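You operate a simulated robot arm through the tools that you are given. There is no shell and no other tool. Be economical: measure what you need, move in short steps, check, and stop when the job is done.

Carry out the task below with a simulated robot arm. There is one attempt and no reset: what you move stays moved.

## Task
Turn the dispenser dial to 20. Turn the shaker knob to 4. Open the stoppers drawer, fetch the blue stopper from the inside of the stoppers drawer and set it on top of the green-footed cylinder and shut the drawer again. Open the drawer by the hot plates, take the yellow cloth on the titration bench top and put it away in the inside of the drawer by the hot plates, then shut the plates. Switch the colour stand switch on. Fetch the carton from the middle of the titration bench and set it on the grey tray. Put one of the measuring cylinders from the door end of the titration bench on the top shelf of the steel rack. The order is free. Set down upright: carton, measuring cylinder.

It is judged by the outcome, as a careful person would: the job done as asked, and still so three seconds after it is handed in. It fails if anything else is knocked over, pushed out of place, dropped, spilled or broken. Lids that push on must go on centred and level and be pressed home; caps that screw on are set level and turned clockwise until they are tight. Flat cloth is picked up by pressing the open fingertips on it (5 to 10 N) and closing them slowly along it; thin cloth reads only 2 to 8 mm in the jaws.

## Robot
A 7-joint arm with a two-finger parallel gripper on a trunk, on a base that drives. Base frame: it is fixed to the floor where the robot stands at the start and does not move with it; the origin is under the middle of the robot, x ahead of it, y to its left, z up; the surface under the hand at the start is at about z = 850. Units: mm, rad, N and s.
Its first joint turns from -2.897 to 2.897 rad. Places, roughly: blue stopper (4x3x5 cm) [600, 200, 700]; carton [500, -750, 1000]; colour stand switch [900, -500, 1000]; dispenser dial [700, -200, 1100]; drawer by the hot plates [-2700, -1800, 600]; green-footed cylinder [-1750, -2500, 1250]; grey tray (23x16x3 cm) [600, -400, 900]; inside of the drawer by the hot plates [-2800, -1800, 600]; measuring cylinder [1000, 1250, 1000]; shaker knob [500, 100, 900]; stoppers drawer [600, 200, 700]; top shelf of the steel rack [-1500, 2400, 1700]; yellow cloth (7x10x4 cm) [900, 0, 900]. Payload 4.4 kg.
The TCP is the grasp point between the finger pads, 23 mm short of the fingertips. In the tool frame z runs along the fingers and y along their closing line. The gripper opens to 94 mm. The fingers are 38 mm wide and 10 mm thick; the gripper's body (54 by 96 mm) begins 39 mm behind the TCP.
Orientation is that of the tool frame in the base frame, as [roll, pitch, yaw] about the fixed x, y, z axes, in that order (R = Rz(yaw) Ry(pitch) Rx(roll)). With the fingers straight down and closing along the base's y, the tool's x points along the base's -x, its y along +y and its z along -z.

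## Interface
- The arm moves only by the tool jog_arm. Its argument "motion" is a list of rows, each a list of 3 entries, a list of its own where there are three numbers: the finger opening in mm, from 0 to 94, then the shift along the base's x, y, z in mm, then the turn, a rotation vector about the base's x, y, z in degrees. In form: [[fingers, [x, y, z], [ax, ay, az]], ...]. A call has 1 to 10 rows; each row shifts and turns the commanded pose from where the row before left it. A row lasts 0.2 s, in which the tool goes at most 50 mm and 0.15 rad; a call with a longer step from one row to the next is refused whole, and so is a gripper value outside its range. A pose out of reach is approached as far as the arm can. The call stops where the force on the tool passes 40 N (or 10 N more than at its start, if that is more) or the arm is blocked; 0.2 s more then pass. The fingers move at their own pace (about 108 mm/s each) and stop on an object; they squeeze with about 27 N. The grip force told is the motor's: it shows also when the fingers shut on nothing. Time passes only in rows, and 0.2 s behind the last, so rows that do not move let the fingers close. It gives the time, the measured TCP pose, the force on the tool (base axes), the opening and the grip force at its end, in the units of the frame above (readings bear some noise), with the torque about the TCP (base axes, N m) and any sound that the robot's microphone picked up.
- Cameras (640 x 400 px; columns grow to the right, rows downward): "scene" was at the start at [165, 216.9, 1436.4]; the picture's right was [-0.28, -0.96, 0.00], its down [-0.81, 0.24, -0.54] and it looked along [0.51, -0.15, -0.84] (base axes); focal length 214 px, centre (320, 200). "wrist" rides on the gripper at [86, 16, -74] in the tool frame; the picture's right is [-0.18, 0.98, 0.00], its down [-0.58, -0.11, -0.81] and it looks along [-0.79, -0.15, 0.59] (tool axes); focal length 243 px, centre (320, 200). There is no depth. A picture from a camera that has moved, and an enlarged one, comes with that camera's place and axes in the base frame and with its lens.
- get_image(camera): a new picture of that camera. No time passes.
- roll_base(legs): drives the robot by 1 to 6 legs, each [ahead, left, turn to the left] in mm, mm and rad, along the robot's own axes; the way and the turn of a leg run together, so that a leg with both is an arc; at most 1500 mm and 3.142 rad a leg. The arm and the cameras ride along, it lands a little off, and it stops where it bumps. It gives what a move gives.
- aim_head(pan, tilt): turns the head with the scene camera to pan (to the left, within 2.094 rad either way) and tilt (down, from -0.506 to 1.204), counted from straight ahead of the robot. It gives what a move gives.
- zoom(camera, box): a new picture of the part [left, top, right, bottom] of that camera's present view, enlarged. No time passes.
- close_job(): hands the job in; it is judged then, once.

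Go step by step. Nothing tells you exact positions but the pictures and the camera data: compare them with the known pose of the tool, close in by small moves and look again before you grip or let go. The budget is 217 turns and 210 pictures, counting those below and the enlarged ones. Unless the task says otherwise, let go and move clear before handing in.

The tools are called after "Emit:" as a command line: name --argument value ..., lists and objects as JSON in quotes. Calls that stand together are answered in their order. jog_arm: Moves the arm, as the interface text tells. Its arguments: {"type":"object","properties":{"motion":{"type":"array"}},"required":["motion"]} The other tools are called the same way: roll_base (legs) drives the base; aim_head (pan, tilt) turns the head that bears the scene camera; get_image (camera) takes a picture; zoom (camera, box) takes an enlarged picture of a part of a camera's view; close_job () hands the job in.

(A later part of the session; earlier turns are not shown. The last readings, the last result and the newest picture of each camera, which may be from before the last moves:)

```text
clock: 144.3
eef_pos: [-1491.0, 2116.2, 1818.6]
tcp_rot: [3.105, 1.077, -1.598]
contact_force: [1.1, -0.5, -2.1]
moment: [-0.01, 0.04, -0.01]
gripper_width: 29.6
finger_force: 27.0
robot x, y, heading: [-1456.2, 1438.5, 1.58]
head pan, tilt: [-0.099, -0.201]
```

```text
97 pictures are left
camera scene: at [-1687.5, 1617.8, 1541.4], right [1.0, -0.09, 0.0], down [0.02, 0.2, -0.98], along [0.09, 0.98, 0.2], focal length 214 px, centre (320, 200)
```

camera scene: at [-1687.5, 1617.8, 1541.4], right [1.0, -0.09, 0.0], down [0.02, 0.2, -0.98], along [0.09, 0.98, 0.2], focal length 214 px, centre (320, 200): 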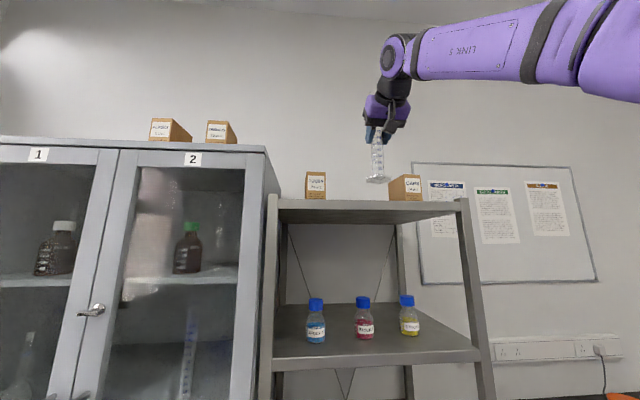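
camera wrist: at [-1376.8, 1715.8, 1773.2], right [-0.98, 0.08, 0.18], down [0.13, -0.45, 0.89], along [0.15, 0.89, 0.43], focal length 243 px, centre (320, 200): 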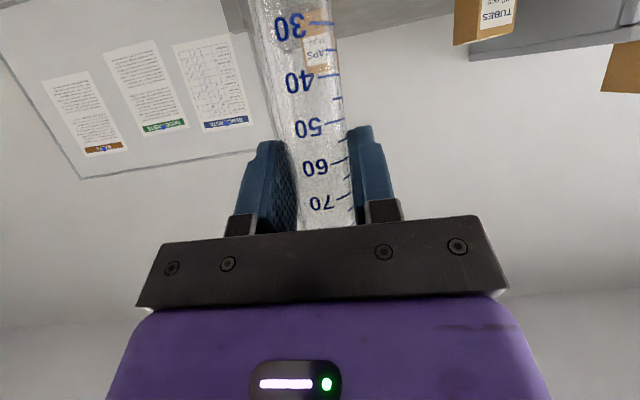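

Emit:
roll_base --legs '[[190, 0, 0]]'

Emit:
get_image --camera "scene"

Emit:
zoom --camera "scene" --box '[260, 90, 500, 250]'

```text
clock: 145.8
eef_pos: [-1488.3, 2307.7, 1819.3]
tcp_rot: [3.105, 1.076, -1.606]
contact_force: [-0.9, 0.3, -2.7]
moment: [-0.05, 0.02, 0.01]
gripper_width: 29.4
finger_force: 26.8
robot x, y, heading: [-1458.1, 1631.2, 1.584]
head pan, tilt: [-0.099, -0.201]
```

```text
96 pictures are left
camera scene: at [-1688.1, 1810.2, 1541.5], right [1.0, -0.09, 0.0], down [0.02, 0.2, -0.98], along [0.09, 0.98, 0.2], focal length 214 px, centre (320, 200)
```

scene: 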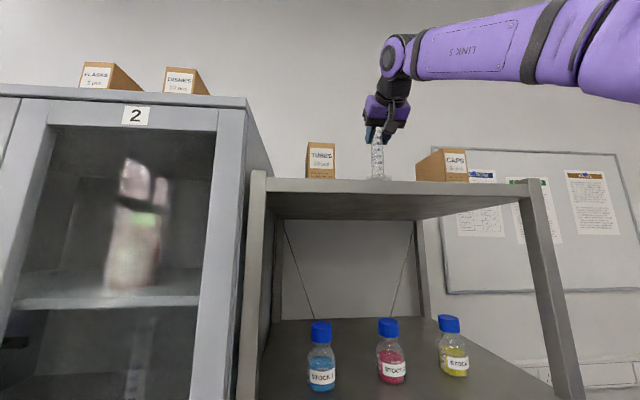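

```text
2.50 times, centred on (380, 170) of scene
camera zoom: at [-1688.1, 1810.2, 1541.5], right [1.0, -0.09, 0.0], down [0.02, 0.2, -0.98], along [0.09, 0.98, 0.2], focal length 536 px, centre (170, 275)
```

zoom: 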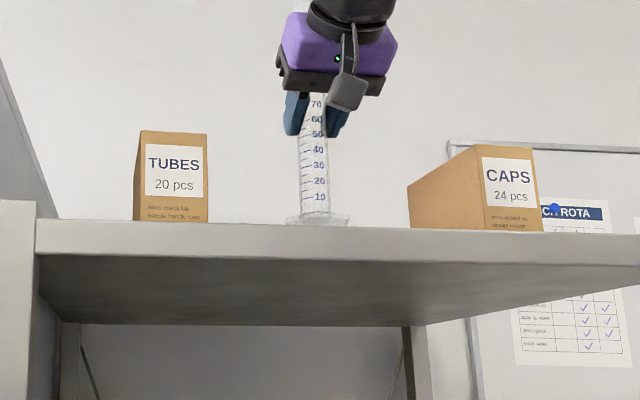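

Emit:
jog_arm --motion '[[0, [0, 0, -10], [0, 0, 0]], [0, [0, 0, -10], [0, 0, 0]], [0, [0, 0, -5], [0, 0, 0]], [0, [0, 0, -3], [0, 0, 0]], [0, [0, 0, -2], [0, 0, 0]], [0, [0, 0, -2], [0, 0, 0]], [0, [0, 0, 0], [0, 0, 0]]]'

Emit:
zoom --camera "scene" --box '[260, 90, 500, 250]'

```text
clock: 147.4
eef_pos: [-1488.9, 2308.6, 1787.2]
tcp_rot: [3.106, 1.074, -1.605]
contact_force: [0.2, 0.4, -1.9]
moment: [0.0, -0.01, 0.03]
gripper_width: 29.7
finger_force: 27.1
robot x, y, heading: [-1457.6, 1626.7, 1.582]
head pan, tilt: [-0.099, -0.201]
```

```text
2.50 times, centred on (380, 170) of scene
camera zoom: at [-1688.2, 1810.3, 1541.5], right [1.0, -0.09, 0.0], down [0.02, 0.2, -0.98], along [0.09, 0.98, 0.2], focal length 536 px, centre (170, 275)
```

zoom: 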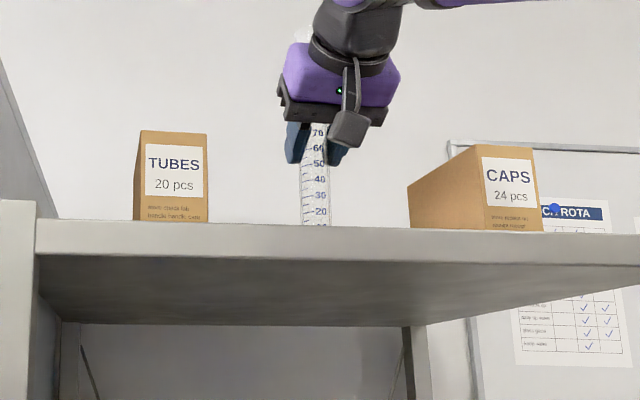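

Emit:
jog_arm --motion '[[0, [0, 0, -2], [0, 0, 0]], [0, [0, 0, -2], [0, 0, 0]], [0, [0, 0, -1.5], [0, 0, 0]], [0, [0, 0, -1.5], [0, 0, 0]], [0, [0, 0, 0], [0, 0, 0]]]'

Emit:
jog_arm --motion '[[0, [0, 0, -1.5], [0, 0, 0]], [0, [0, 0, -1.5], [0, 0, 0]], [0, [0, 0, -1.5], [0, 0, 0]], [0, [0, 0, 0], [0, 0, 0]]]'

```text
clock: 148.7
eef_pos: [-1489.3, 2308.0, 1780.4]
tcp_rot: [3.105, 1.077, -1.604]
contact_force: [0.5, 1.6, 0.5]
moment: [0.06, -0.09, 0.0]
gripper_width: 29.5
finger_force: 27.0
robot x, y, heading: [-1458.9, 1629.4, 1.58]
head pan, tilt: [-0.099, -0.201]
```

```text
clock: 149.7
eef_pos: [-1488.4, 2306.3, 1776.3]
tcp_rot: [3.104, 1.078, -1.604]
contact_force: [-0.8, -0.5, 24.2]
moment: [0.24, -0.64, 0.04]
gripper_width: 29.8
finger_force: 27.3
robot x, y, heading: [-1459.7, 1626.0, 1.577]
head pan, tilt: [-0.099, -0.201]
```

Emit:
jog_arm --motion '[[0, [0, 0, 2], [0, 0, 0]], [25, [0, 0, 0.5], [0, 0, 0]], [40, [0, 0, 0], [0, 0, 0]], [60, [0, 0, 0], [0, 0, 0]], [70, [0, 0, 0], [0, 0, 0]], [70, [0, -15, 4], [0, 0, 0]], [70, [0, -30, 10], [0, 0, 0]], [70, [0, -40, 15], [0, 0, 0]]]'

Emit:
zoom --camera "scene" --box '[260, 90, 500, 250]'

Emit:
get_image --camera "wrist"

```text
clock: 151.4
eef_pos: [-1489.7, 2222.4, 1805.4]
tcp_rot: [3.107, 1.075, -1.603]
contact_force: [-0.2, 1.9, -0.4]
moment: [0.02, -0.02, -0.01]
gripper_width: 70.1
finger_force: 0.0
robot x, y, heading: [-1460.8, 1627.9, 1.574]
head pan, tilt: [-0.099, -0.201]
```

```text
2.50 times, centred on (380, 170) of scene
camera zoom: at [-1688.3, 1810.8, 1541.4], right [1.0, -0.09, 0.0], down [0.02, 0.2, -0.98], along [0.09, 0.98, 0.2], focal length 536 px, centre (170, 275)
```

zoom: 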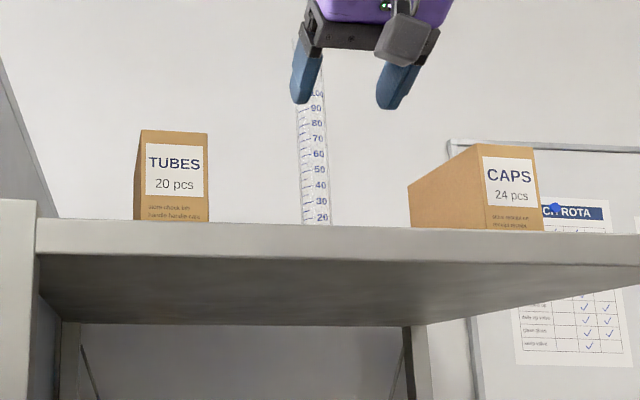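

```text
92 pictures are left
camera wrist: at [-1506.6, 2117.0, 1765.8], right [-0.98, 0.09, 0.18], down [0.12, -0.43, 0.89], along [0.16, 0.9, 0.41], focal length 243 px, centre (320, 200)
```

wrist: 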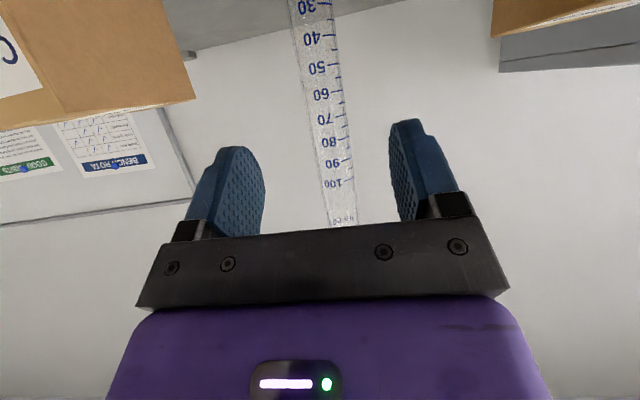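

Cylinder stands upright on the top shelf. I back off and drive round toward the hot-plate bench, lowering nothing yet.

Emit:
roll_base --legs '[[-350, 0, 0], [0, 390, 0], [0, 0, 1.56]]'

Emit:
aim_head --pan 0.6 --tilt 0.5

Emit:
get_image --camera "scene"

```text
clock: 159.5
eef_pos: [-2446.8, 1263.1, 1806.1]
tcp_rot: [3.103, 1.073, -0.06]
contact_force: [0.1, 0.3, 0.5]
moment: [0.04, 0.02, -0.03]
gripper_width: 70.0
finger_force: 0.0
robot x, y, heading: [-1851.4, 1276.5, 3.121]
head pan, tilt: [-0.099, -0.201]
```

```text
clock: 160.6
eef_pos: [-2447.0, 1263.6, 1805.3]
tcp_rot: [3.105, 1.076, -0.058]
contact_force: [0.6, 0.5, 0.3]
moment: [-0.01, -0.01, -0.03]
gripper_width: 70.2
finger_force: 0.0
robot x, y, heading: [-1852.9, 1278.9, 3.12]
head pan, tilt: [0.6, 0.499]
```

```text
91 pictures are left
camera scene: at [-2034.3, 996.9, 1478.0], right [-0.55, 0.84, 0.0], down [0.4, 0.26, -0.88], along [-0.74, -0.48, -0.48], focal length 214 px, centre (320, 200)
```

scene: 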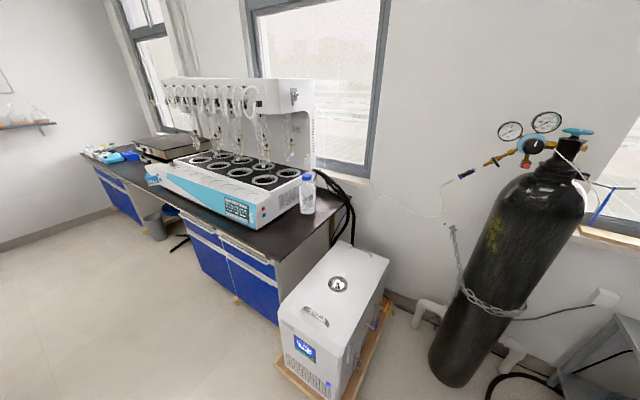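

Emit:
roll_base --legs '[[0, 1500, 0.02], [0, 1250, 0]]'

Emit:
aim_head --pan 0.3 --tilt 0.6

Emit:
get_image --camera "scene"

```text
clock: 173.8
eef_pos: [-2527.3, -1457.9, 1805.6]
tcp_rot: [3.105, 1.076, -0.073]
contact_force: [-0.2, -0.4, 0.4]
moment: [0.02, -0.01, -0.02]
gripper_width: 70.2
finger_force: 0.0
robot x, y, heading: [-1930.6, -1453.2, 3.11]
head pan, tilt: [0.6, 0.499]
```

```text
clock: 174.7
eef_pos: [-2528.2, -1456.7, 1806.2]
tcp_rot: [3.105, 1.077, -0.072]
contact_force: [0.1, 1.2, 0.0]
moment: [0.0, -0.02, -0.01]
gripper_width: 70.1
finger_force: 0.1
robot x, y, heading: [-1933.0, -1448.6, 3.108]
head pan, tilt: [0.3, 0.6]
```

```text
90 pictures are left
camera scene: at [-2127.1, -1704.0, 1468.8], right [-0.26, 0.96, 0.0], down [0.54, 0.15, -0.83], along [-0.8, -0.22, -0.56], focal length 214 px, centre (320, 200)
```

scene: 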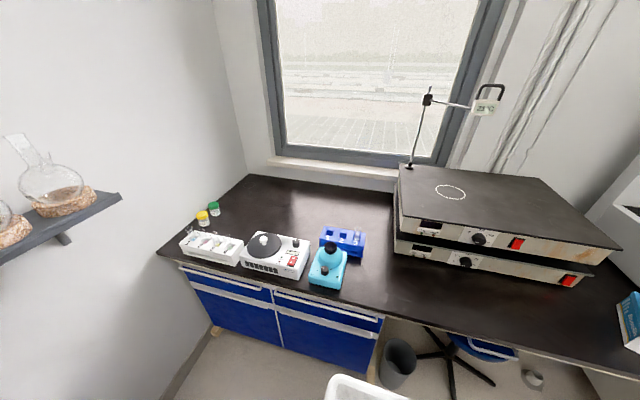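

Emit:
zoom --camera "scene" --box '[170, 250, 400, 380]'

Emit:
aim_head --pan 1.1 --tilt 0.35

Emit:
get_image --camera "scene"

```text
2.78 times, centred on (285, 315) of scene
camera zoom: at [-2127.1, -1704.0, 1468.8], right [-0.26, 0.96, 0.0], down [0.54, 0.15, -0.83], along [-0.8, -0.22, -0.56], focal length 597 px, centre (417, -120)
```

zoom: 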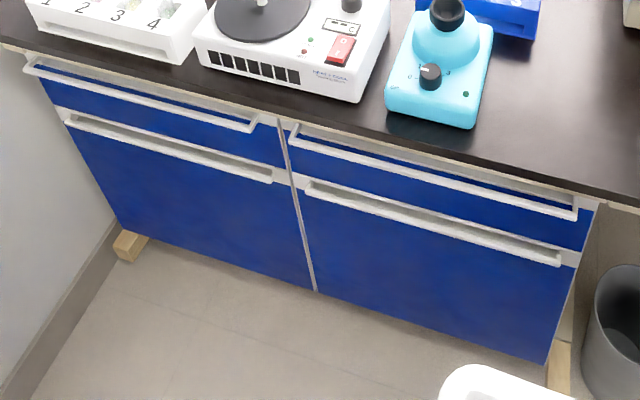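

```text
clock: 175.8
eef_pos: [-2528.2, -1456.4, 1806.4]
tcp_rot: [3.104, 1.074, -0.074]
contact_force: [-0.6, -0.6, -0.2]
moment: [-0.02, 0.01, 0.01]
gripper_width: 69.8
finger_force: 0.0
robot x, y, heading: [-1933.4, -1449.3, 3.107]
head pan, tilt: [1.1, 0.351]
```

```text
88 pictures are left
camera scene: at [-2087.0, -1762.1, 1491.6], right [-0.87, 0.48, 0.0], down [0.17, 0.3, -0.94], along [-0.46, -0.82, -0.34], focal length 214 px, centre (320, 200)
```

scene: 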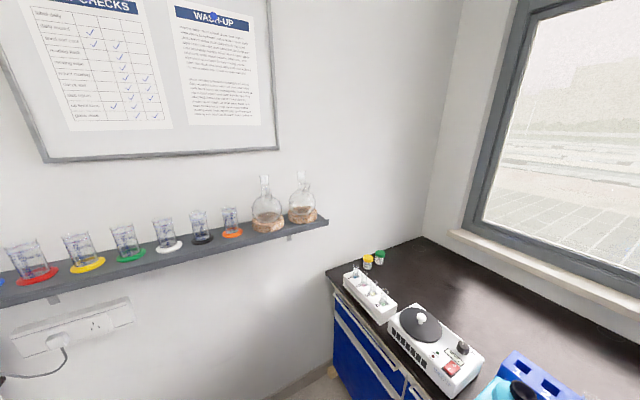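

Emit:
zoom --camera "scene" --box '[60, 200, 200, 290]'

```text
4.44 times, centred on (130, 245) of scene
camera zoom: at [-2087.0, -1762.1, 1491.6], right [-0.87, 0.48, 0.0], down [0.17, 0.3, -0.94], along [-0.46, -0.82, -0.34], focal length 953 px, centre (1164, 0)
```

zoom: 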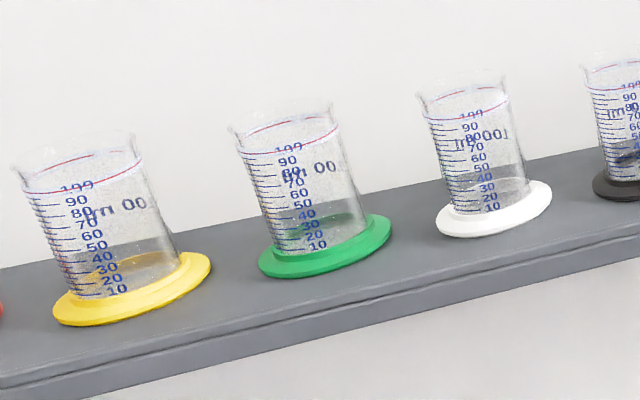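

The green-footed cylinder is on the wall shelf at about (-1876, -2461), top z ≈ 1225, wide mouth. First I open the hot-plate drawer (right-hand top one, y ≈ -1800); I lower and roll the tool.

Emit:
jog_arm --motion '[[60, [9, -33, -34], [7.3, 0, 4.2]], [60, [9, -33, -34], [7.3, 0, 4.2]], [60, [9, -33, -34], [7.3, 0, 4.2]], [60, [9, -33, -34], [7.3, 0, 4.2]], [60, [9, -33, -34], [7.3, 0, 4.2]], [60, [9, -33, -34], [7.3, 0, 4.2]], [60, [9, -33, -34], [7.3, 0, 4.2]], [60, [9, -33, -34], [7.3, 0, 4.2]], [60, [9, -33, -34], [7.3, 0, 4.2]], [60, [9, -33, -34], [7.3, 0, 4.2]]]'

Emit:
jog_arm --motion '[[60, [0, 0, -48], [5, 0, 2.9]], [60, [0, 0, -48], [0, 0, 0]], [60, [0, 0, -48], [0, 0, 0]], [60, [0, 0, -48], [0, 0, 0]], [60, [0, 0, -48], [0, 0, 0]], [60, [0, 0, -48], [0, 0, 0]], [60, [0, 0, -48], [0, 0, 0]], [60, [0, 0, -48], [0, 0, 0]], [60, [0, 0, -48], [0, 0, 0]], [60, [0, 0, -48], [0, 0, 0]]]'

Emit:
get_image --camera "wrist"

Emit:
aim_head --pan 0.2 --tilt 0.9

Emit:
get_image --camera "scene"

```text
clock: 178.0
eef_pos: [-2439.5, -1788.0, 1467.3]
tcp_rot: [-2.065, 0.13, 1.53]
contact_force: [0.2, 0.3, 0.7]
moment: [0.0, -0.03, 0.05]
gripper_width: 60.1
finger_force: 0.0
robot x, y, heading: [-1927.3, -1447.9, 3.098]
head pan, tilt: [1.1, 0.351]
```

```text
clock: 180.2
eef_pos: [-2438.3, -1785.9, 985.5]
tcp_rot: [-2.065, 0.045, 1.578]
contact_force: [0.3, 0.9, -0.2]
moment: [0.0, -0.02, 0.01]
gripper_width: 60.1
finger_force: 0.1
robot x, y, heading: [-1931.2, -1450.7, 3.108]
head pan, tilt: [1.1, 0.351]
```

```text
86 pictures are left
camera wrist: at [-2365.6, -1697.5, 1002.9], right [0.47, -0.22, -0.86], down [0.66, -0.55, 0.5], along [-0.59, -0.8, -0.11], focal length 243 px, centre (320, 200)
```

wrist: 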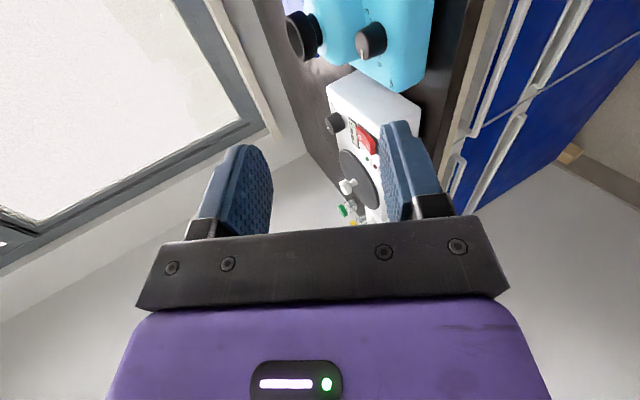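

```text
clock: 181.4
eef_pos: [-2439.3, -1786.8, 985.4]
tcp_rot: [-2.064, 0.045, 1.579]
contact_force: [0.5, 0.5, 0.9]
moment: [0.02, -0.01, 0.0]
gripper_width: 59.9
finger_force: 0.1
robot x, y, heading: [-1935.1, -1451.1, 3.105]
head pan, tilt: [0.201, 0.901]
```

```text
85 pictures are left
camera scene: at [-2116.3, -1693.3, 1444.0], right [-0.17, 0.99, 0.0], down [0.77, 0.13, -0.62], along [-0.61, -0.1, -0.78], focal length 214 px, centre (320, 200)
```

scene: 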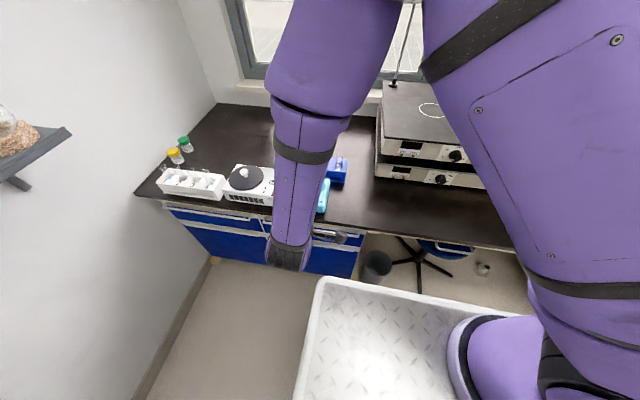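

Emit:
zoom --camera "wrist" --box '[420, 0, 640, 200]'

Emit:
zoom --camera "scene" --box '[230, 190, 390, 290]'

```text
2.00 times, centred on (530, 100) of wrist
camera zoom: at [-2365.8, -1698.1, 1003.4], right [0.47, -0.22, -0.86], down [0.66, -0.55, 0.5], along [-0.59, -0.8, -0.11], focal length 485 px, centre (-100, 400)
```

zoom: 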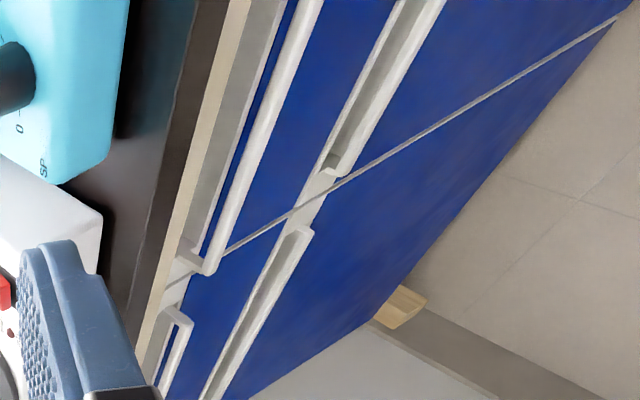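

```text
4.00 times, centred on (310, 240) of scene
camera zoom: at [-2116.3, -1693.3, 1444.0], right [-0.17, 0.99, 0.0], down [0.77, 0.13, -0.62], along [-0.61, -0.1, -0.78], focal length 858 px, centre (360, 40)
```

zoom: 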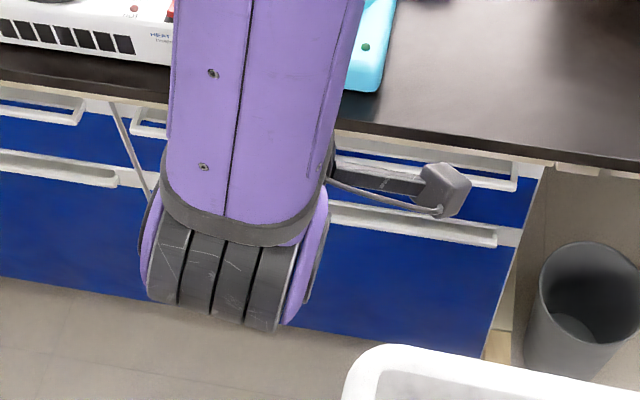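

Emit:
jog_arm --motion '[[60, [5, 0, -47], [0, 0, 0]], [60, [0, 0, -47], [0, 0, 0]], [60, [0, 0, -47], [0, 0, 0]], [60, [0, 0, -47], [0, 0, 0]], [60, [0, 0, -47], [0, 0, 0]], [60, [-5, 0, -47], [0, 0, 0]], [60, [-20, 0, -5], [0, 0, 0]], [60, [-25, 0, -3], [0, 0, 0]]]'

Emit:
get_image --camera "wrist"

Emit:
zoom --camera "scene" --box '[230, 190, 390, 290]'

```text
clock: 183.2
eef_pos: [-2481.4, -1788.3, 696.8]
tcp_rot: [-2.066, 0.044, 1.577]
contact_force: [0.2, 0.3, 0.4]
moment: [0.04, -0.02, -0.01]
gripper_width: 59.7
finger_force: 0.0
robot x, y, heading: [-1934.5, -1452.1, 3.11]
head pan, tilt: [0.201, 0.901]
```

```text
82 pictures are left
camera wrist: at [-2409.9, -1699.5, 714.6], right [0.47, -0.22, -0.86], down [0.66, -0.55, 0.5], along [-0.59, -0.8, -0.12], focal length 243 px, centre (320, 200)
```

wrist: 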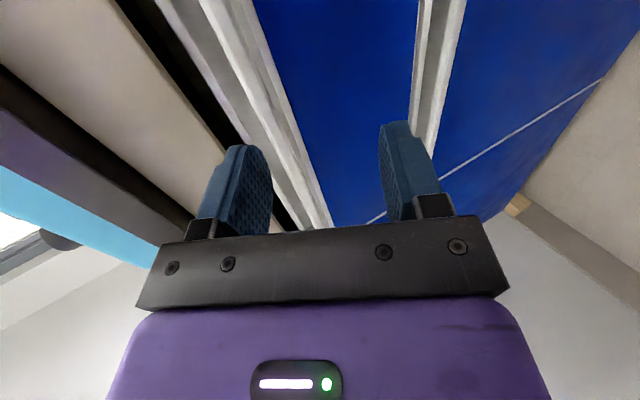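

```text
4.00 times, centred on (310, 240) of scene
camera zoom: at [-2116.0, -1693.4, 1444.0], right [-0.17, 0.99, 0.0], down [0.77, 0.13, -0.62], along [-0.61, -0.1, -0.78], focal length 858 px, centre (360, 40)
```

zoom: 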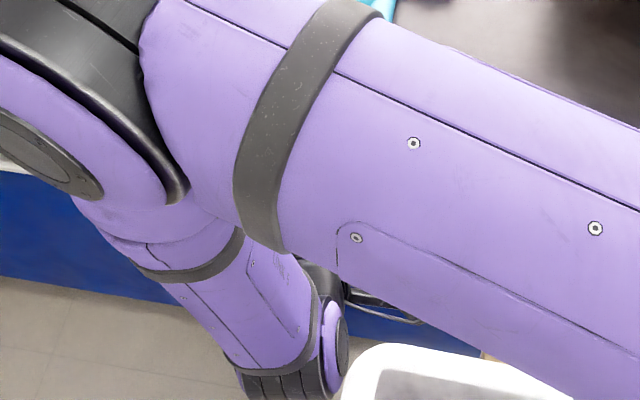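

Emit:
jog_arm --motion '[[60, [-22, 0, -2], [0, 0, 0]], [60, [-22, 0, -2], [0, 0, 0]], [60, [-22, 0, -1], [0, 0, 0]], [30, [0, 0, 0], [0, 0, 0]], [10, [0, 0, 0], [0, 0, 0]], [0, [0, 0, 0], [0, 0, 0]]]'

Emit:
get_image --camera "wrist"

```text
clock: 183.9
eef_pos: [-2527.9, -1788.8, 692.2]
tcp_rot: [-2.068, 0.045, 1.577]
contact_force: [12.0, 2.9, 7.8]
moment: [0.1, 0.59, -0.36]
gripper_width: 60.6
finger_force: 0.5
robot x, y, heading: [-1930.7, -1450.6, 3.105]
head pan, tilt: [0.201, 0.901]
stopped in row 3: the force on the tool passed its limit at 60 N (the readings are from after the stop); the commanded pose is now the measured one
```

```text
80 pictures are left
camera wrist: at [-2455.4, -1699.4, 710.9], right [0.47, -0.22, -0.85], down [0.66, -0.55, 0.51], along [-0.58, -0.8, -0.12], focal length 243 px, centre (320, 200)
```

wrist: 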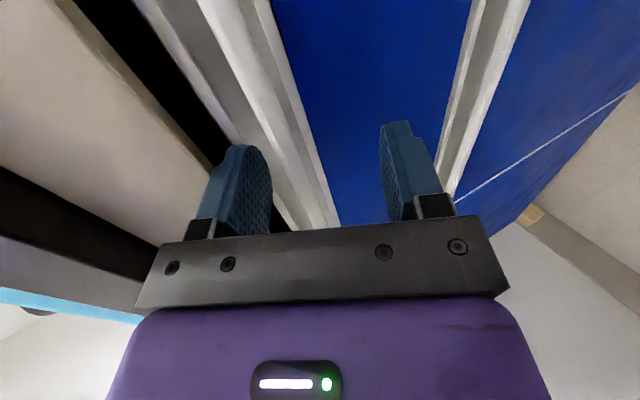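

Emit:
jog_arm --motion '[[60, [4, 0, 0], [0, 0, 0]], [32, [2, 0, 8], [0, 0, 0]], [32, [0, 0, 0], [0, 0, 0]], [32, [-6, 0, 0], [0, 0, 0]], [32, [-6, 0, 0], [0, 0, 0]], [32, [-4, 0, 0], [0, 0, 0]]]'

Emit:
get_image --camera "wrist"

```text
clock: 185.3
eef_pos: [-2537.6, -1789.1, 700.0]
tcp_rot: [-2.067, 0.044, 1.578]
contact_force: [5.0, 0.2, -1.5]
moment: [0.01, 0.0, 0.08]
gripper_width: 30.5
finger_force: 0.0
robot x, y, heading: [-1932.2, -1450.9, 3.11]
head pan, tilt: [0.201, 0.901]
```

```text
79 pictures are left
camera wrist: at [-2465.9, -1699.9, 718.2], right [0.47, -0.22, -0.85], down [0.66, -0.55, 0.51], along [-0.58, -0.8, -0.12], focal length 243 px, centre (320, 200)
```

wrist: 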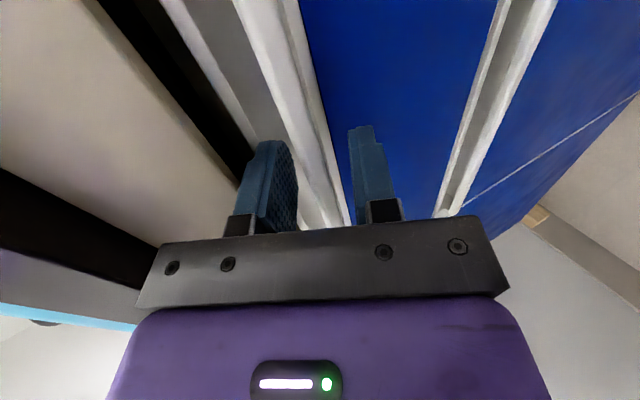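

Bar is between the fingers; I close on it and pull gently by driving back.

Emit:
jog_arm --motion '[[15, [0, 0, 0], [0, 0, 0]], [0, [0, 0, 0], [0, 0, 0]], [0, [0, 0, 0], [0, 0, 0]]]'

Emit:
roll_base --legs '[[-60, 0, 0]]'

Emit:
get_image --camera "wrist"

```text
clock: 186.1
eef_pos: [-2539.5, -1788.0, 700.9]
tcp_rot: [-2.066, 0.044, 1.578]
contact_force: [-0.3, -0.2, 11.8]
moment: [1.71, 0.21, 0.64]
gripper_width: 13.7
finger_force: 45.2
robot x, y, heading: [-1932.3, -1449.1, 3.109]
head pan, tilt: [0.201, 0.901]
```

```text
clock: 187.1
eef_pos: [-2476.8, -1788.9, 700.6]
tcp_rot: [-2.067, 0.043, 1.575]
contact_force: [-0.8, 16.4, 19.5]
moment: [1.53, 0.21, 0.72]
gripper_width: 13.9
finger_force: 45.2
robot x, y, heading: [-1871.8, -1454.4, 3.107]
head pan, tilt: [0.201, 0.901]
```

```text
78 pictures are left
camera wrist: at [-2404.2, -1700.2, 718.9], right [0.47, -0.22, -0.86], down [0.66, -0.56, 0.5], along [-0.59, -0.8, -0.12], focal length 243 px, centre (320, 200)
```

wrist: 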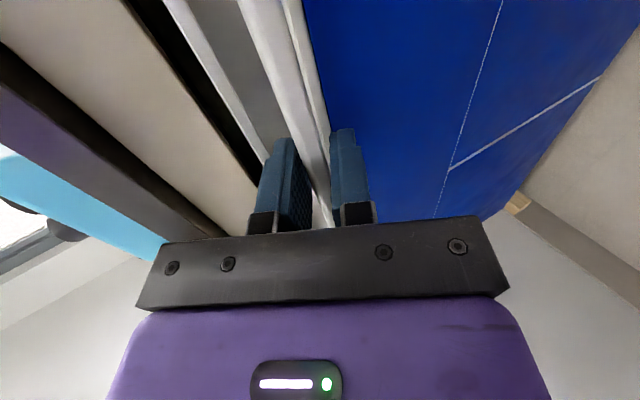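

Emit:
roll_base --legs '[[-190, 0, 0]]'

Emit:
jog_arm --motion '[[50, [0, 0, 0], [0, 0, 0]], [60, [0, 0, 0], [0, 0, 0]], [60, [25, 0, 5], [0, 0, 0]], [60, [40, 0, 10], [0, 0, 0]], [60, [15, 0, 40], [0, 0, 0]], [60, [0, 0, 48], [0, 0, 0]], [60, [0, 0, 48], [0, 0, 0]], [60, [0, 0, 48], [0, 0, 0]], [60, [0, 0, 48], [0, 0, 0]], [60, [0, 0, 48], [0, 0, 0]]]'

Emit:
aim_head --pan 0.35 --tilt 0.8

Emit:
get_image --camera "scene"

```text
clock: 188.6
eef_pos: [-2285.5, -1797.2, 700.0]
tcp_rot: [-2.067, 0.043, 1.578]
contact_force: [-1.5, 31.8, 5.1]
moment: [1.59, 0.14, 0.6]
gripper_width: 13.7
finger_force: 45.0
robot x, y, heading: [-1679.1, -1459.0, 3.111]
head pan, tilt: [0.201, 0.901]
```

```text
clock: 189.1
eef_pos: [-2280.4, -1797.0, 694.1]
tcp_rot: [-2.086, 0.032, 1.583]
contact_force: [2.0, -6.3, -36.6]
moment: [0.76, -1.14, 0.21]
gripper_width: 45.9
finger_force: 0.1
robot x, y, heading: [-1679.1, -1456.0, 3.107]
head pan, tilt: [0.201, 0.901]
stopped in row 2: the force on the tool passed its limit at 50 N (the readings are from after the stop); the commanded pose is now the measured one
```

```text
clock: 189.8
eef_pos: [-2283.8, -1796.0, 693.7]
tcp_rot: [-2.082, 0.037, 1.579]
contact_force: [1.5, -6.1, -44.4]
moment: [0.89, -1.3, 0.22]
gripper_width: 42.4
finger_force: 0.1
robot x, y, heading: [-1679.5, -1459.2, 3.11]
head pan, tilt: [0.351, 0.799]
```

```text
77 pictures are left
camera scene: at [-1866.1, -1715.6, 1451.5], right [-0.31, 0.95, 0.0], down [0.68, 0.23, -0.7], along [-0.66, -0.22, -0.72], focal length 214 px, centre (320, 200)
```

scene: 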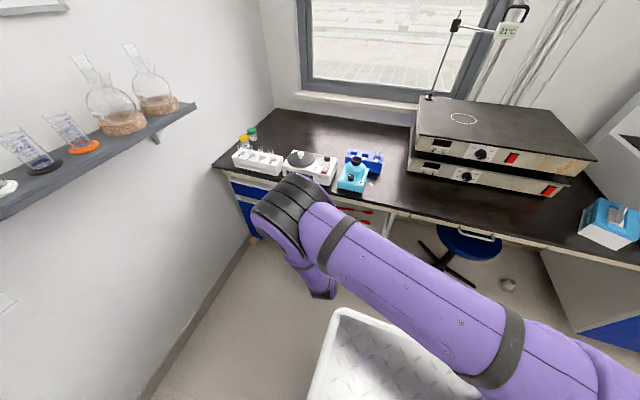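

Emit:
jog_arm --motion '[[26, [0, 0, 3], [0, 0, 0]], [26, [0, 0, 3], [0, 0, 0]], [26, [6, 0, 0], [0, 0, 0]], [26, [10, 0, 0], [0, 0, 0]], [26, [20, 0, 0], [0, 0, 0]]]'

Emit:
get_image --camera "wrist"

```text
clock: 191.0
eef_pos: [-2246.5, -1796.7, 702.7]
tcp_rot: [-2.077, 0.04, 1.581]
contact_force: [-1.0, -1.2, 10.0]
moment: [0.18, 0.28, 0.2]
gripper_width: 30.0
finger_force: 3.5
robot x, y, heading: [-1680.0, -1459.7, 3.11]
head pan, tilt: [0.351, 0.799]
```

```text
76 pictures are left
camera wrist: at [-2174.2, -1707.4, 721.9], right [0.48, -0.21, -0.85], down [0.66, -0.56, 0.51], along [-0.58, -0.8, -0.13], focal length 243 px, centre (320, 200)
```

wrist: 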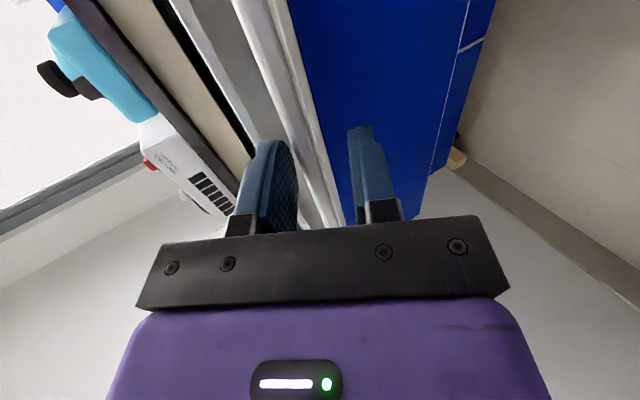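

Emit:
jog_arm --motion '[[30, [15, 0, 0], [0, 0, 0]], [30, [25, 0, 0], [0, 0, 0]], [40, [15, 0, 30], [0, 0, 0]], [50, [0, 0, 48], [0, 0, 0]], [60, [0, 0, 48], [0, 0, 0]], [60, [0, 0, 48], [0, 0, 0]], [60, [0, 0, 48], [0, 0, 0]], [60, [0, 0, 48], [0, 0, 0]], [60, [0, 20, 40], [0, 0, 0]], [60, [0, 40, 20], [0, 0, 0]]]'

Emit:
get_image --camera "scene"

Emit:
get_image --camera "wrist"

```text
clock: 193.2
eef_pos: [-2189.0, -1736.3, 1029.6]
tcp_rot: [-2.081, 0.038, 1.582]
contact_force: [0.9, -0.5, 0.2]
moment: [0.01, -0.02, -0.02]
gripper_width: 60.0
finger_force: 0.0
robot x, y, heading: [-1678.9, -1464.0, 3.11]
head pan, tilt: [0.351, 0.799]
```

```text
75 pictures are left
camera scene: at [-1864.9, -1715.5, 1451.8], right [-0.31, 0.95, 0.0], down [0.68, 0.23, -0.7], along [-0.66, -0.22, -0.72], focal length 214 px, centre (320, 200)
```

scene: 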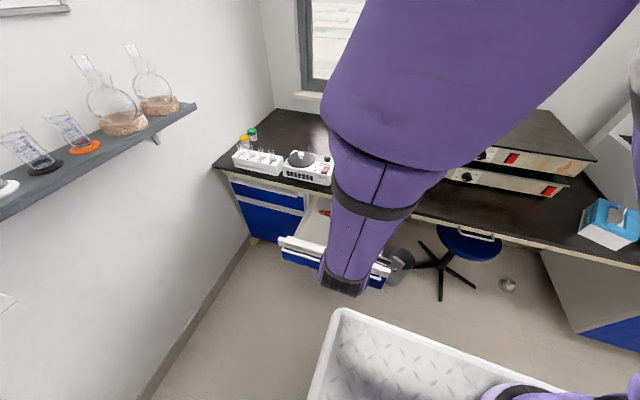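

```text
74 pictures are left
camera wrist: at [-2118.1, -1646.8, 1049.0], right [0.48, -0.21, -0.85], down [0.66, -0.56, 0.51], along [-0.58, -0.8, -0.13], focal length 243 px, centre (320, 200)
```

wrist: 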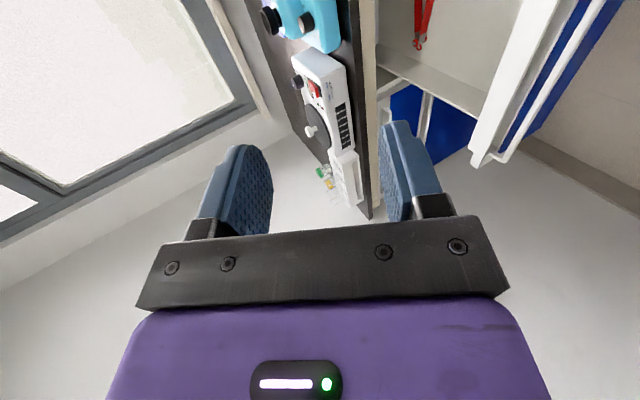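

The drawer is open. Now for the yellow cloth: I drive back round the trolley to the titration bench.

Emit:
jog_arm --motion '[[60, [0, 40, 25], [-7.4, 0, -4.1]], [60, [0, 40, 25], [-7.4, 0, -4.1]], [60, [0, 40, 25], [-7.4, 0, -4.1]], [60, [0, 40, 25], [-7.4, 0, -4.1]], [60, [0, 20, 25], [-7.4, 0, -4.1]], [60, [0, 20, 25], [-7.4, 0, -4.1]], [60, [0, 20, 25], [-7.4, 0, -4.1]], [60, [0, 0, 0], [-7.4, 0, -4.1]], [60, [0, 0, 0], [-7.4, 0, -4.1]], [60, [0, 0, 0], [-7.4, 0, -4.1]]]'

Emit:
roll_base --legs '[[-1480, 0, 0], [0, 0, -3.11], [0, 1200, 0]]'

Emit:
aim_head --pan 0.1 --tilt 0.6

Emit:
get_image --camera "scene"

```text
clock: 195.4
eef_pos: [-2248.5, -1615.6, 1228.2]
tcp_rot: [-3.024, 1.088, 0.135]
contact_force: [0.6, -0.4, -1.0]
moment: [0.01, 0.0, 0.01]
gripper_width: 60.1
finger_force: 0.1
out of reach, approached as far as the arm can: row 2, 3, 4, 5, 6, 7
robot x, y, heading: [-1678.1, -1455.2, 3.111]
head pan, tilt: [0.351, 0.799]
```

```text
clock: 204.5
eef_pos: [-771.5, -1472.5, 1229.0]
tcp_rot: [-3.019, 1.086, -0.149]
contact_force: [-0.9, 0.1, -0.5]
moment: [-0.02, -0.04, -0.01]
gripper_width: 60.1
finger_force: 0.1
robot x, y, heading: [-179.0, -1487.8, 2.82]
head pan, tilt: [0.351, 0.799]
stopped in leg 2: the robot was blocked; the commanded pose is now the measured one
```

```text
clock: 205.3
eef_pos: [-769.9, -1473.4, 1228.4]
tcp_rot: [-3.019, 1.087, -0.15]
contact_force: [0.2, -1.2, -1.3]
moment: [-0.02, -0.02, 0.01]
gripper_width: 59.9
finger_force: 0.0
robot x, y, heading: [-183.5, -1485.3, 2.82]
head pan, tilt: [0.099, 0.6]
```

```text
73 pictures are left
camera scene: at [-437.5, -1656.8, 1468.8], right [0.22, 0.98, 0.0], down [0.55, -0.12, -0.82], along [-0.8, 0.18, -0.57], focal length 214 px, centre (320, 200)
```

scene: 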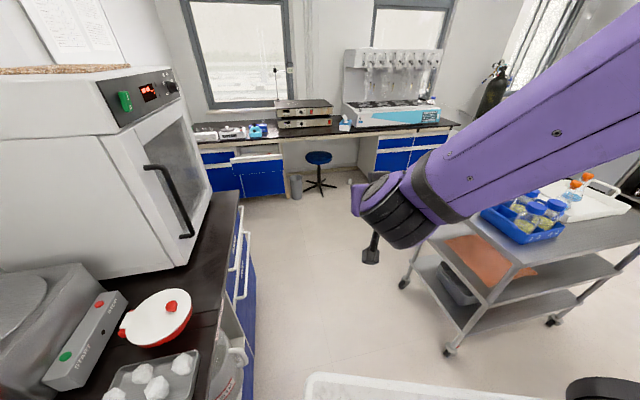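

The rear corner touched the cabinet by the sink while turning; I shift clear and finish the turn.

Emit:
roll_base --legs '[[80, -240, 0], [0, 0, -2.82], [0, 1000, 0]]'

Emit:
get_image --camera "scene"

```text
clock: 218.4
eef_pos: [344.3, -45.1, 1229.3]
tcp_rot: [-3.019, 1.087, -2.932]
contact_force: [0.1, -0.4, 0.8]
moment: [0.02, -0.02, -0.01]
gripper_width: 59.9
finger_force: 0.0
robot x, y, heading: [-214.8, -240.6, 0.033]
head pan, tilt: [0.099, 0.6]
```

```text
72 pictures are left
camera scene: at [-36.5, 11.4, 1468.8], right [0.13, -0.99, 0.0], down [-0.56, -0.08, -0.83], along [0.82, 0.11, -0.56], focal length 214 px, centre (320, 200)
```

scene: 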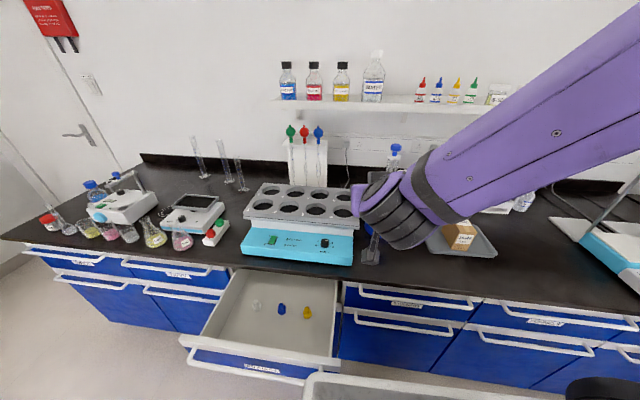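

The stoppers drawer first: I'll take the blue stopper now. Bringing the tool vertical over it, at about (368, 225).

Emit:
jog_arm --motion '[[70, [0, 34, -10], [-1.6, 7.6, 0]], [70, [0, 34, -10], [-1.6, 7.6, 0]], [70, [0, 34, -20], [-1.6, 7.6, 0]], [70, [0, 34, -30], [-1.6, 7.6, 0]], [70, [0, 34, -30], [-1.6, 7.6, 0]], [70, [0, 34, -30], [-1.6, 7.6, 0]], [70, [0, 34, -30], [-1.6, 7.6, 0]], [70, [0, 30, -30], [-1.6, 7.6, 0]], [70, [0, 0, -45], [0, 0, 6]], [70, [0, 0, -40], [0, 0, 0]]]'

Emit:
get_image --camera "wrist"

```text
clock: 220.6
eef_pos: [342.4, 221.8, 950.3]
tcp_rot: [-3.02, 0.004, -2.83]
contact_force: [-0.4, -0.3, 0.4]
moment: [-0.01, 0.0, -0.02]
gripper_width: 70.2
finger_force: 0.1
robot x, y, heading: [-212.0, -240.9, 0.036]
head pan, tilt: [0.099, 0.6]
```

```text
71 pictures are left
camera wrist: at [251.0, 220.4, 1022.8], right [-0.12, 0.99, -0.12], down [0.55, 0.17, 0.82], along [0.82, 0.04, -0.57], focal length 243 px, centre (320, 200)
```

wrist: 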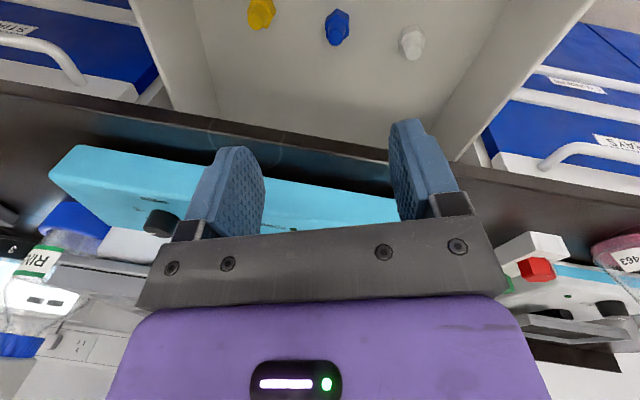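

Emit:
jog_arm --motion '[[70, [0, 0, -20], [6.6, 2.1, 0]], [70, [0, 0, -20], [2.6, -7.9, 0]], [70, [3, 0, -20], [2.6, -7.9, 0]], [70, [5, 0, -20], [2.6, -7.9, 0]], [70, [5, 0, -20], [0, 0, 0]], [70, [5, 0, -20], [0, 0, 0]]]'

Emit:
get_image --camera "wrist"

Emit:
zoom --camera "scene" --box '[180, 240, 380, 380]'

```text
clock: 222.0
eef_pos: [360.0, 222.1, 834.1]
tcp_rot: [3.14, 0.439, -2.829]
contact_force: [0.7, 0.5, 0.8]
moment: [-0.01, 0.02, 0.03]
gripper_width: 69.8
finger_force: 0.1
robot x, y, heading: [-213.8, -243.4, 0.035]
head pan, tilt: [0.099, 0.6]
```

```text
70 pictures are left
camera wrist: at [251.5, 204.5, 865.8], right [-0.14, 0.99, 0.08], down [0.21, -0.05, 0.98], along [0.97, 0.16, -0.2], focal length 243 px, centre (320, 200)
```

wrist: 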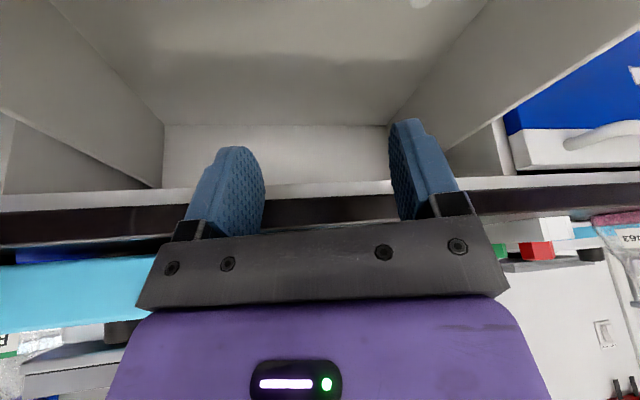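

```text
2.86 times, centred on (280, 310) of scene
camera zoom: at [-36.6, 11.3, 1468.8], right [0.13, -0.99, 0.0], down [-0.56, -0.08, -0.83], along [0.82, 0.11, -0.56], focal length 613 px, centre (434, -114)
```

zoom: 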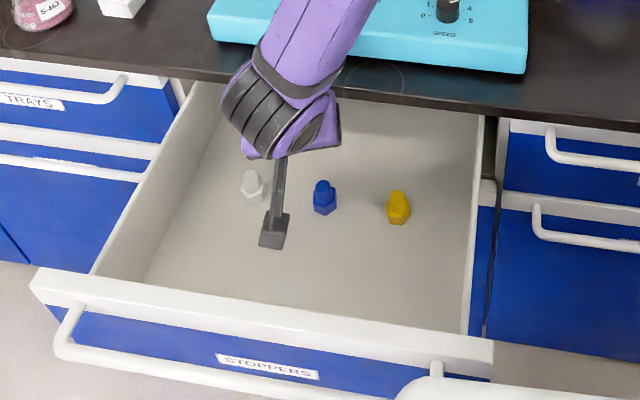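

Emit:
jog_arm --motion '[[74, [0, -4, -25], [0, 0, 0]], [74, [0, -3, -25], [0, 0, 0]], [74, [0, -3, -25], [0, 0, 0]], [74, [0, 0, -15], [0, 0, 0]], [74, [0, 0, -6], [0, 0, 0]]]'

Emit:
zoom --camera "scene" --box '[220, 250, 350, 340]'

Emit:
get_image --camera "wrist"

```text
clock: 223.2
eef_pos: [361.5, 212.6, 738.6]
tcp_rot: [3.138, 0.439, -2.829]
contact_force: [0.1, 0.0, 0.1]
moment: [0.0, 0.0, 0.01]
gripper_width: 73.7
finger_force: 0.2
robot x, y, heading: [-215.9, -241.0, 0.029]
head pan, tilt: [0.099, 0.6]
```

```text
4.44 times, centred on (285, 295) of scene
camera zoom: at [-36.5, 11.4, 1468.8], right [0.13, -0.99, 0.0], down [-0.56, -0.08, -0.83], along [0.82, 0.11, -0.56], focal length 953 px, centre (476, -222)
```

zoom: 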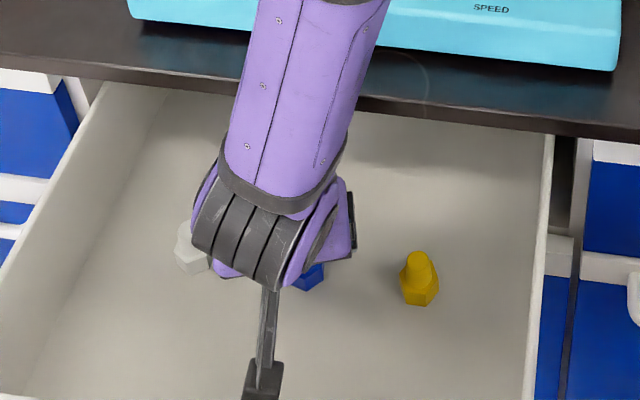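

```text
67 pictures are left
camera wrist: at [252.4, 194.7, 770.4], right [-0.14, 0.99, 0.08], down [0.21, -0.05, 0.98], along [0.97, 0.16, -0.2], focal length 243 px, centre (320, 200)
```

wrist: 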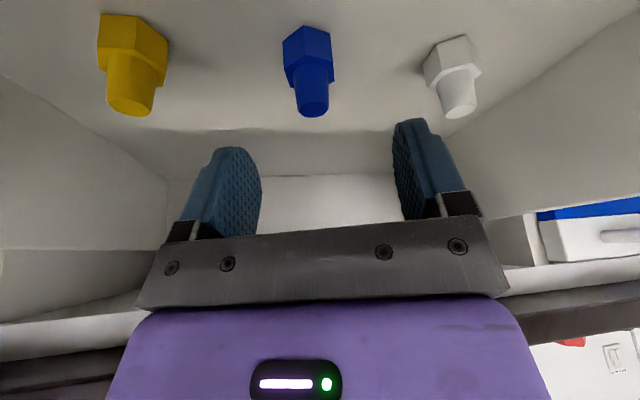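

Emit:
jog_arm --motion '[[74, [3, 0, 0], [2.6, -7.9, 0]], [74, [3, 1, -15], [0, 0, 0]], [74, [3, 0, -15], [0, 0, 0]], [74, [3, 0, -12], [0, 0, 0]], [74, [0, 0, -6], [0, 0, 0]], [74, [0, 0, -3], [0, 0, 0]], [74, [0, 0, 0], [0, 0, 0]]]'

Emit:
get_image --camera "wrist"

```text
clock: 224.8
eef_pos: [374.7, 213.5, 687.9]
tcp_rot: [3.14, 0.582, -2.831]
contact_force: [-0.2, 0.6, 0.2]
moment: [0.05, 0.0, -0.01]
gripper_width: 74.0
finger_force: 0.1
robot x, y, heading: [-212.8, -241.3, 0.03]
head pan, tilt: [0.099, 0.6]
```

```text
66 pictures are left
camera wrist: at [260.9, 194.9, 702.7], right [-0.16, 0.98, 0.1], down [0.07, -0.09, 0.99], along [0.98, 0.16, -0.06], focal length 243 px, centre (320, 200)
```

wrist: 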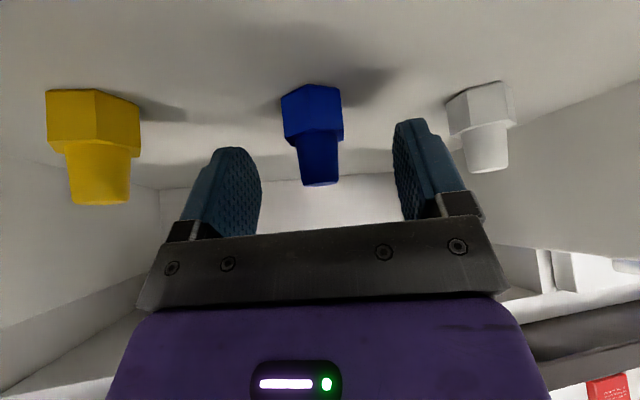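

Emit:
jog_arm --motion '[[74, [0, 1, -8], [0, 0, 0]], [74, [0, 0, -5], [0, 0, 0]], [50, [0, 0, 0], [0, 0, 0]], [30, [0, 0, 0], [0, 0, 0]], [10, [0, 0, 0], [0, 0, 0]], [0, [0, 0, 0], [0, 0, 0]]]'

Emit:
get_image --camera "wrist"

```text
clock: 226.2
eef_pos: [372.9, 214.1, 673.5]
tcp_rot: [3.14, 0.583, -2.831]
contact_force: [0.9, -0.1, -0.5]
moment: [-0.01, 0.0, -0.04]
gripper_width: 28.9
finger_force: 27.6
robot x, y, heading: [-214.9, -243.3, 0.033]
head pan, tilt: [0.099, 0.6]
```

```text
65 pictures are left
camera wrist: at [260.7, 196.2, 689.1], right [-0.16, 0.98, 0.1], down [0.07, -0.09, 0.99], along [0.98, 0.16, -0.06], focal length 243 px, centre (320, 200)
```

wrist: 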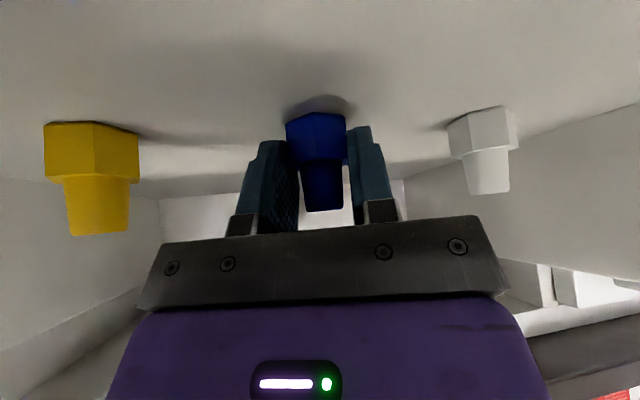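

Stopper gripped across its flats. I lift it out, then close the drawer by pushing the handle with the side of the fingers.

Emit:
jog_arm --motion '[[0, [-3, 0, 10], [0, 0, 0]], [0, [-10, 0, 30], [0, 0, 0]], [0, [-15, 0, 40], [0, 0, 0]], [0, [-20, 0, 42], [0, 0, 0]], [0, [-20, 10, 42], [0, 0, 0]], [0, [-20, 10, 40], [0, 0, 0]], [0, [-30, 10, 30], [-2.6, 7.9, 0]], [0, [-40, 10, 0], [-2.6, 7.9, 0]], [0, [-45, 15, 0], [-2.6, 7.9, 0]], [0, [-45, 15, 0], [-2.6, 7.9, 0]]]'

Emit:
jog_arm --motion '[[0, [-40, 10, 0], [0, 0, -6]], [0, [-10, 5, 0], [0, 0, -6]], [0, [0, 0, 0], [0, 0, -6]]]'

Emit:
get_image --camera "scene"

Emit:
get_image --camera "wrist"

```text
clock: 228.4
eef_pos: [125.4, 285.6, 908.2]
tcp_rot: [-3.141, 0.001, -2.83]
contact_force: [-1.4, -0.3, 0.3]
moment: [0.01, -0.01, 0.03]
gripper_width: 28.7
finger_force: 27.2
robot x, y, heading: [-213.7, -241.1, 0.035]
head pan, tilt: [0.099, 0.6]
```

```text
clock: 229.2
eef_pos: [75.6, 300.6, 908.6]
tcp_rot: [3.141, 0.004, 3.137]
contact_force: [0.6, 0.6, -0.4]
moment: [0.0, -0.01, -0.01]
gripper_width: 28.4
finger_force: 27.1
robot x, y, heading: [-217.0, -242.0, 0.036]
head pan, tilt: [0.099, 0.6]
```

```text
64 pictures are left
camera scene: at [-36.5, 11.5, 1468.8], right [0.13, -0.99, 0.0], down [-0.56, -0.08, -0.83], along [0.82, 0.11, -0.56], focal length 214 px, centre (320, 200)
```

scene: 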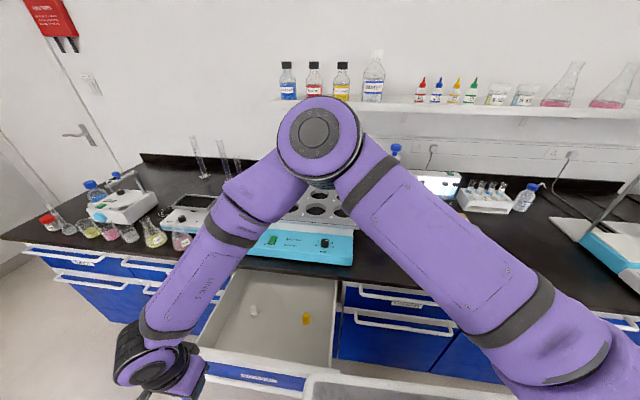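

```text
63 pictures are left
camera wrist: at [-10.8, 317.3, 982.9], right [0.19, 0.98, 0.0], down [0.58, -0.11, 0.81], along [0.79, -0.15, -0.59], focal length 243 px, centre (320, 200)
```

wrist: 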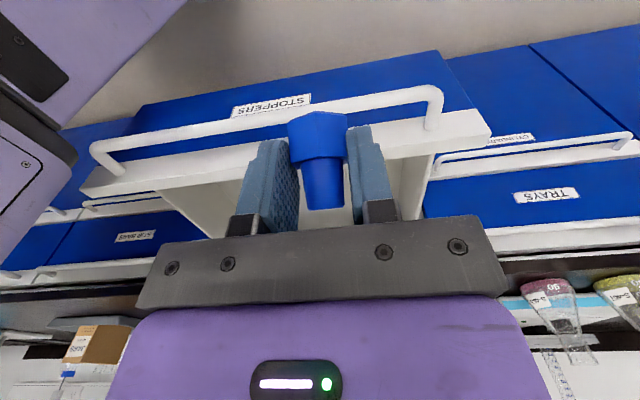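

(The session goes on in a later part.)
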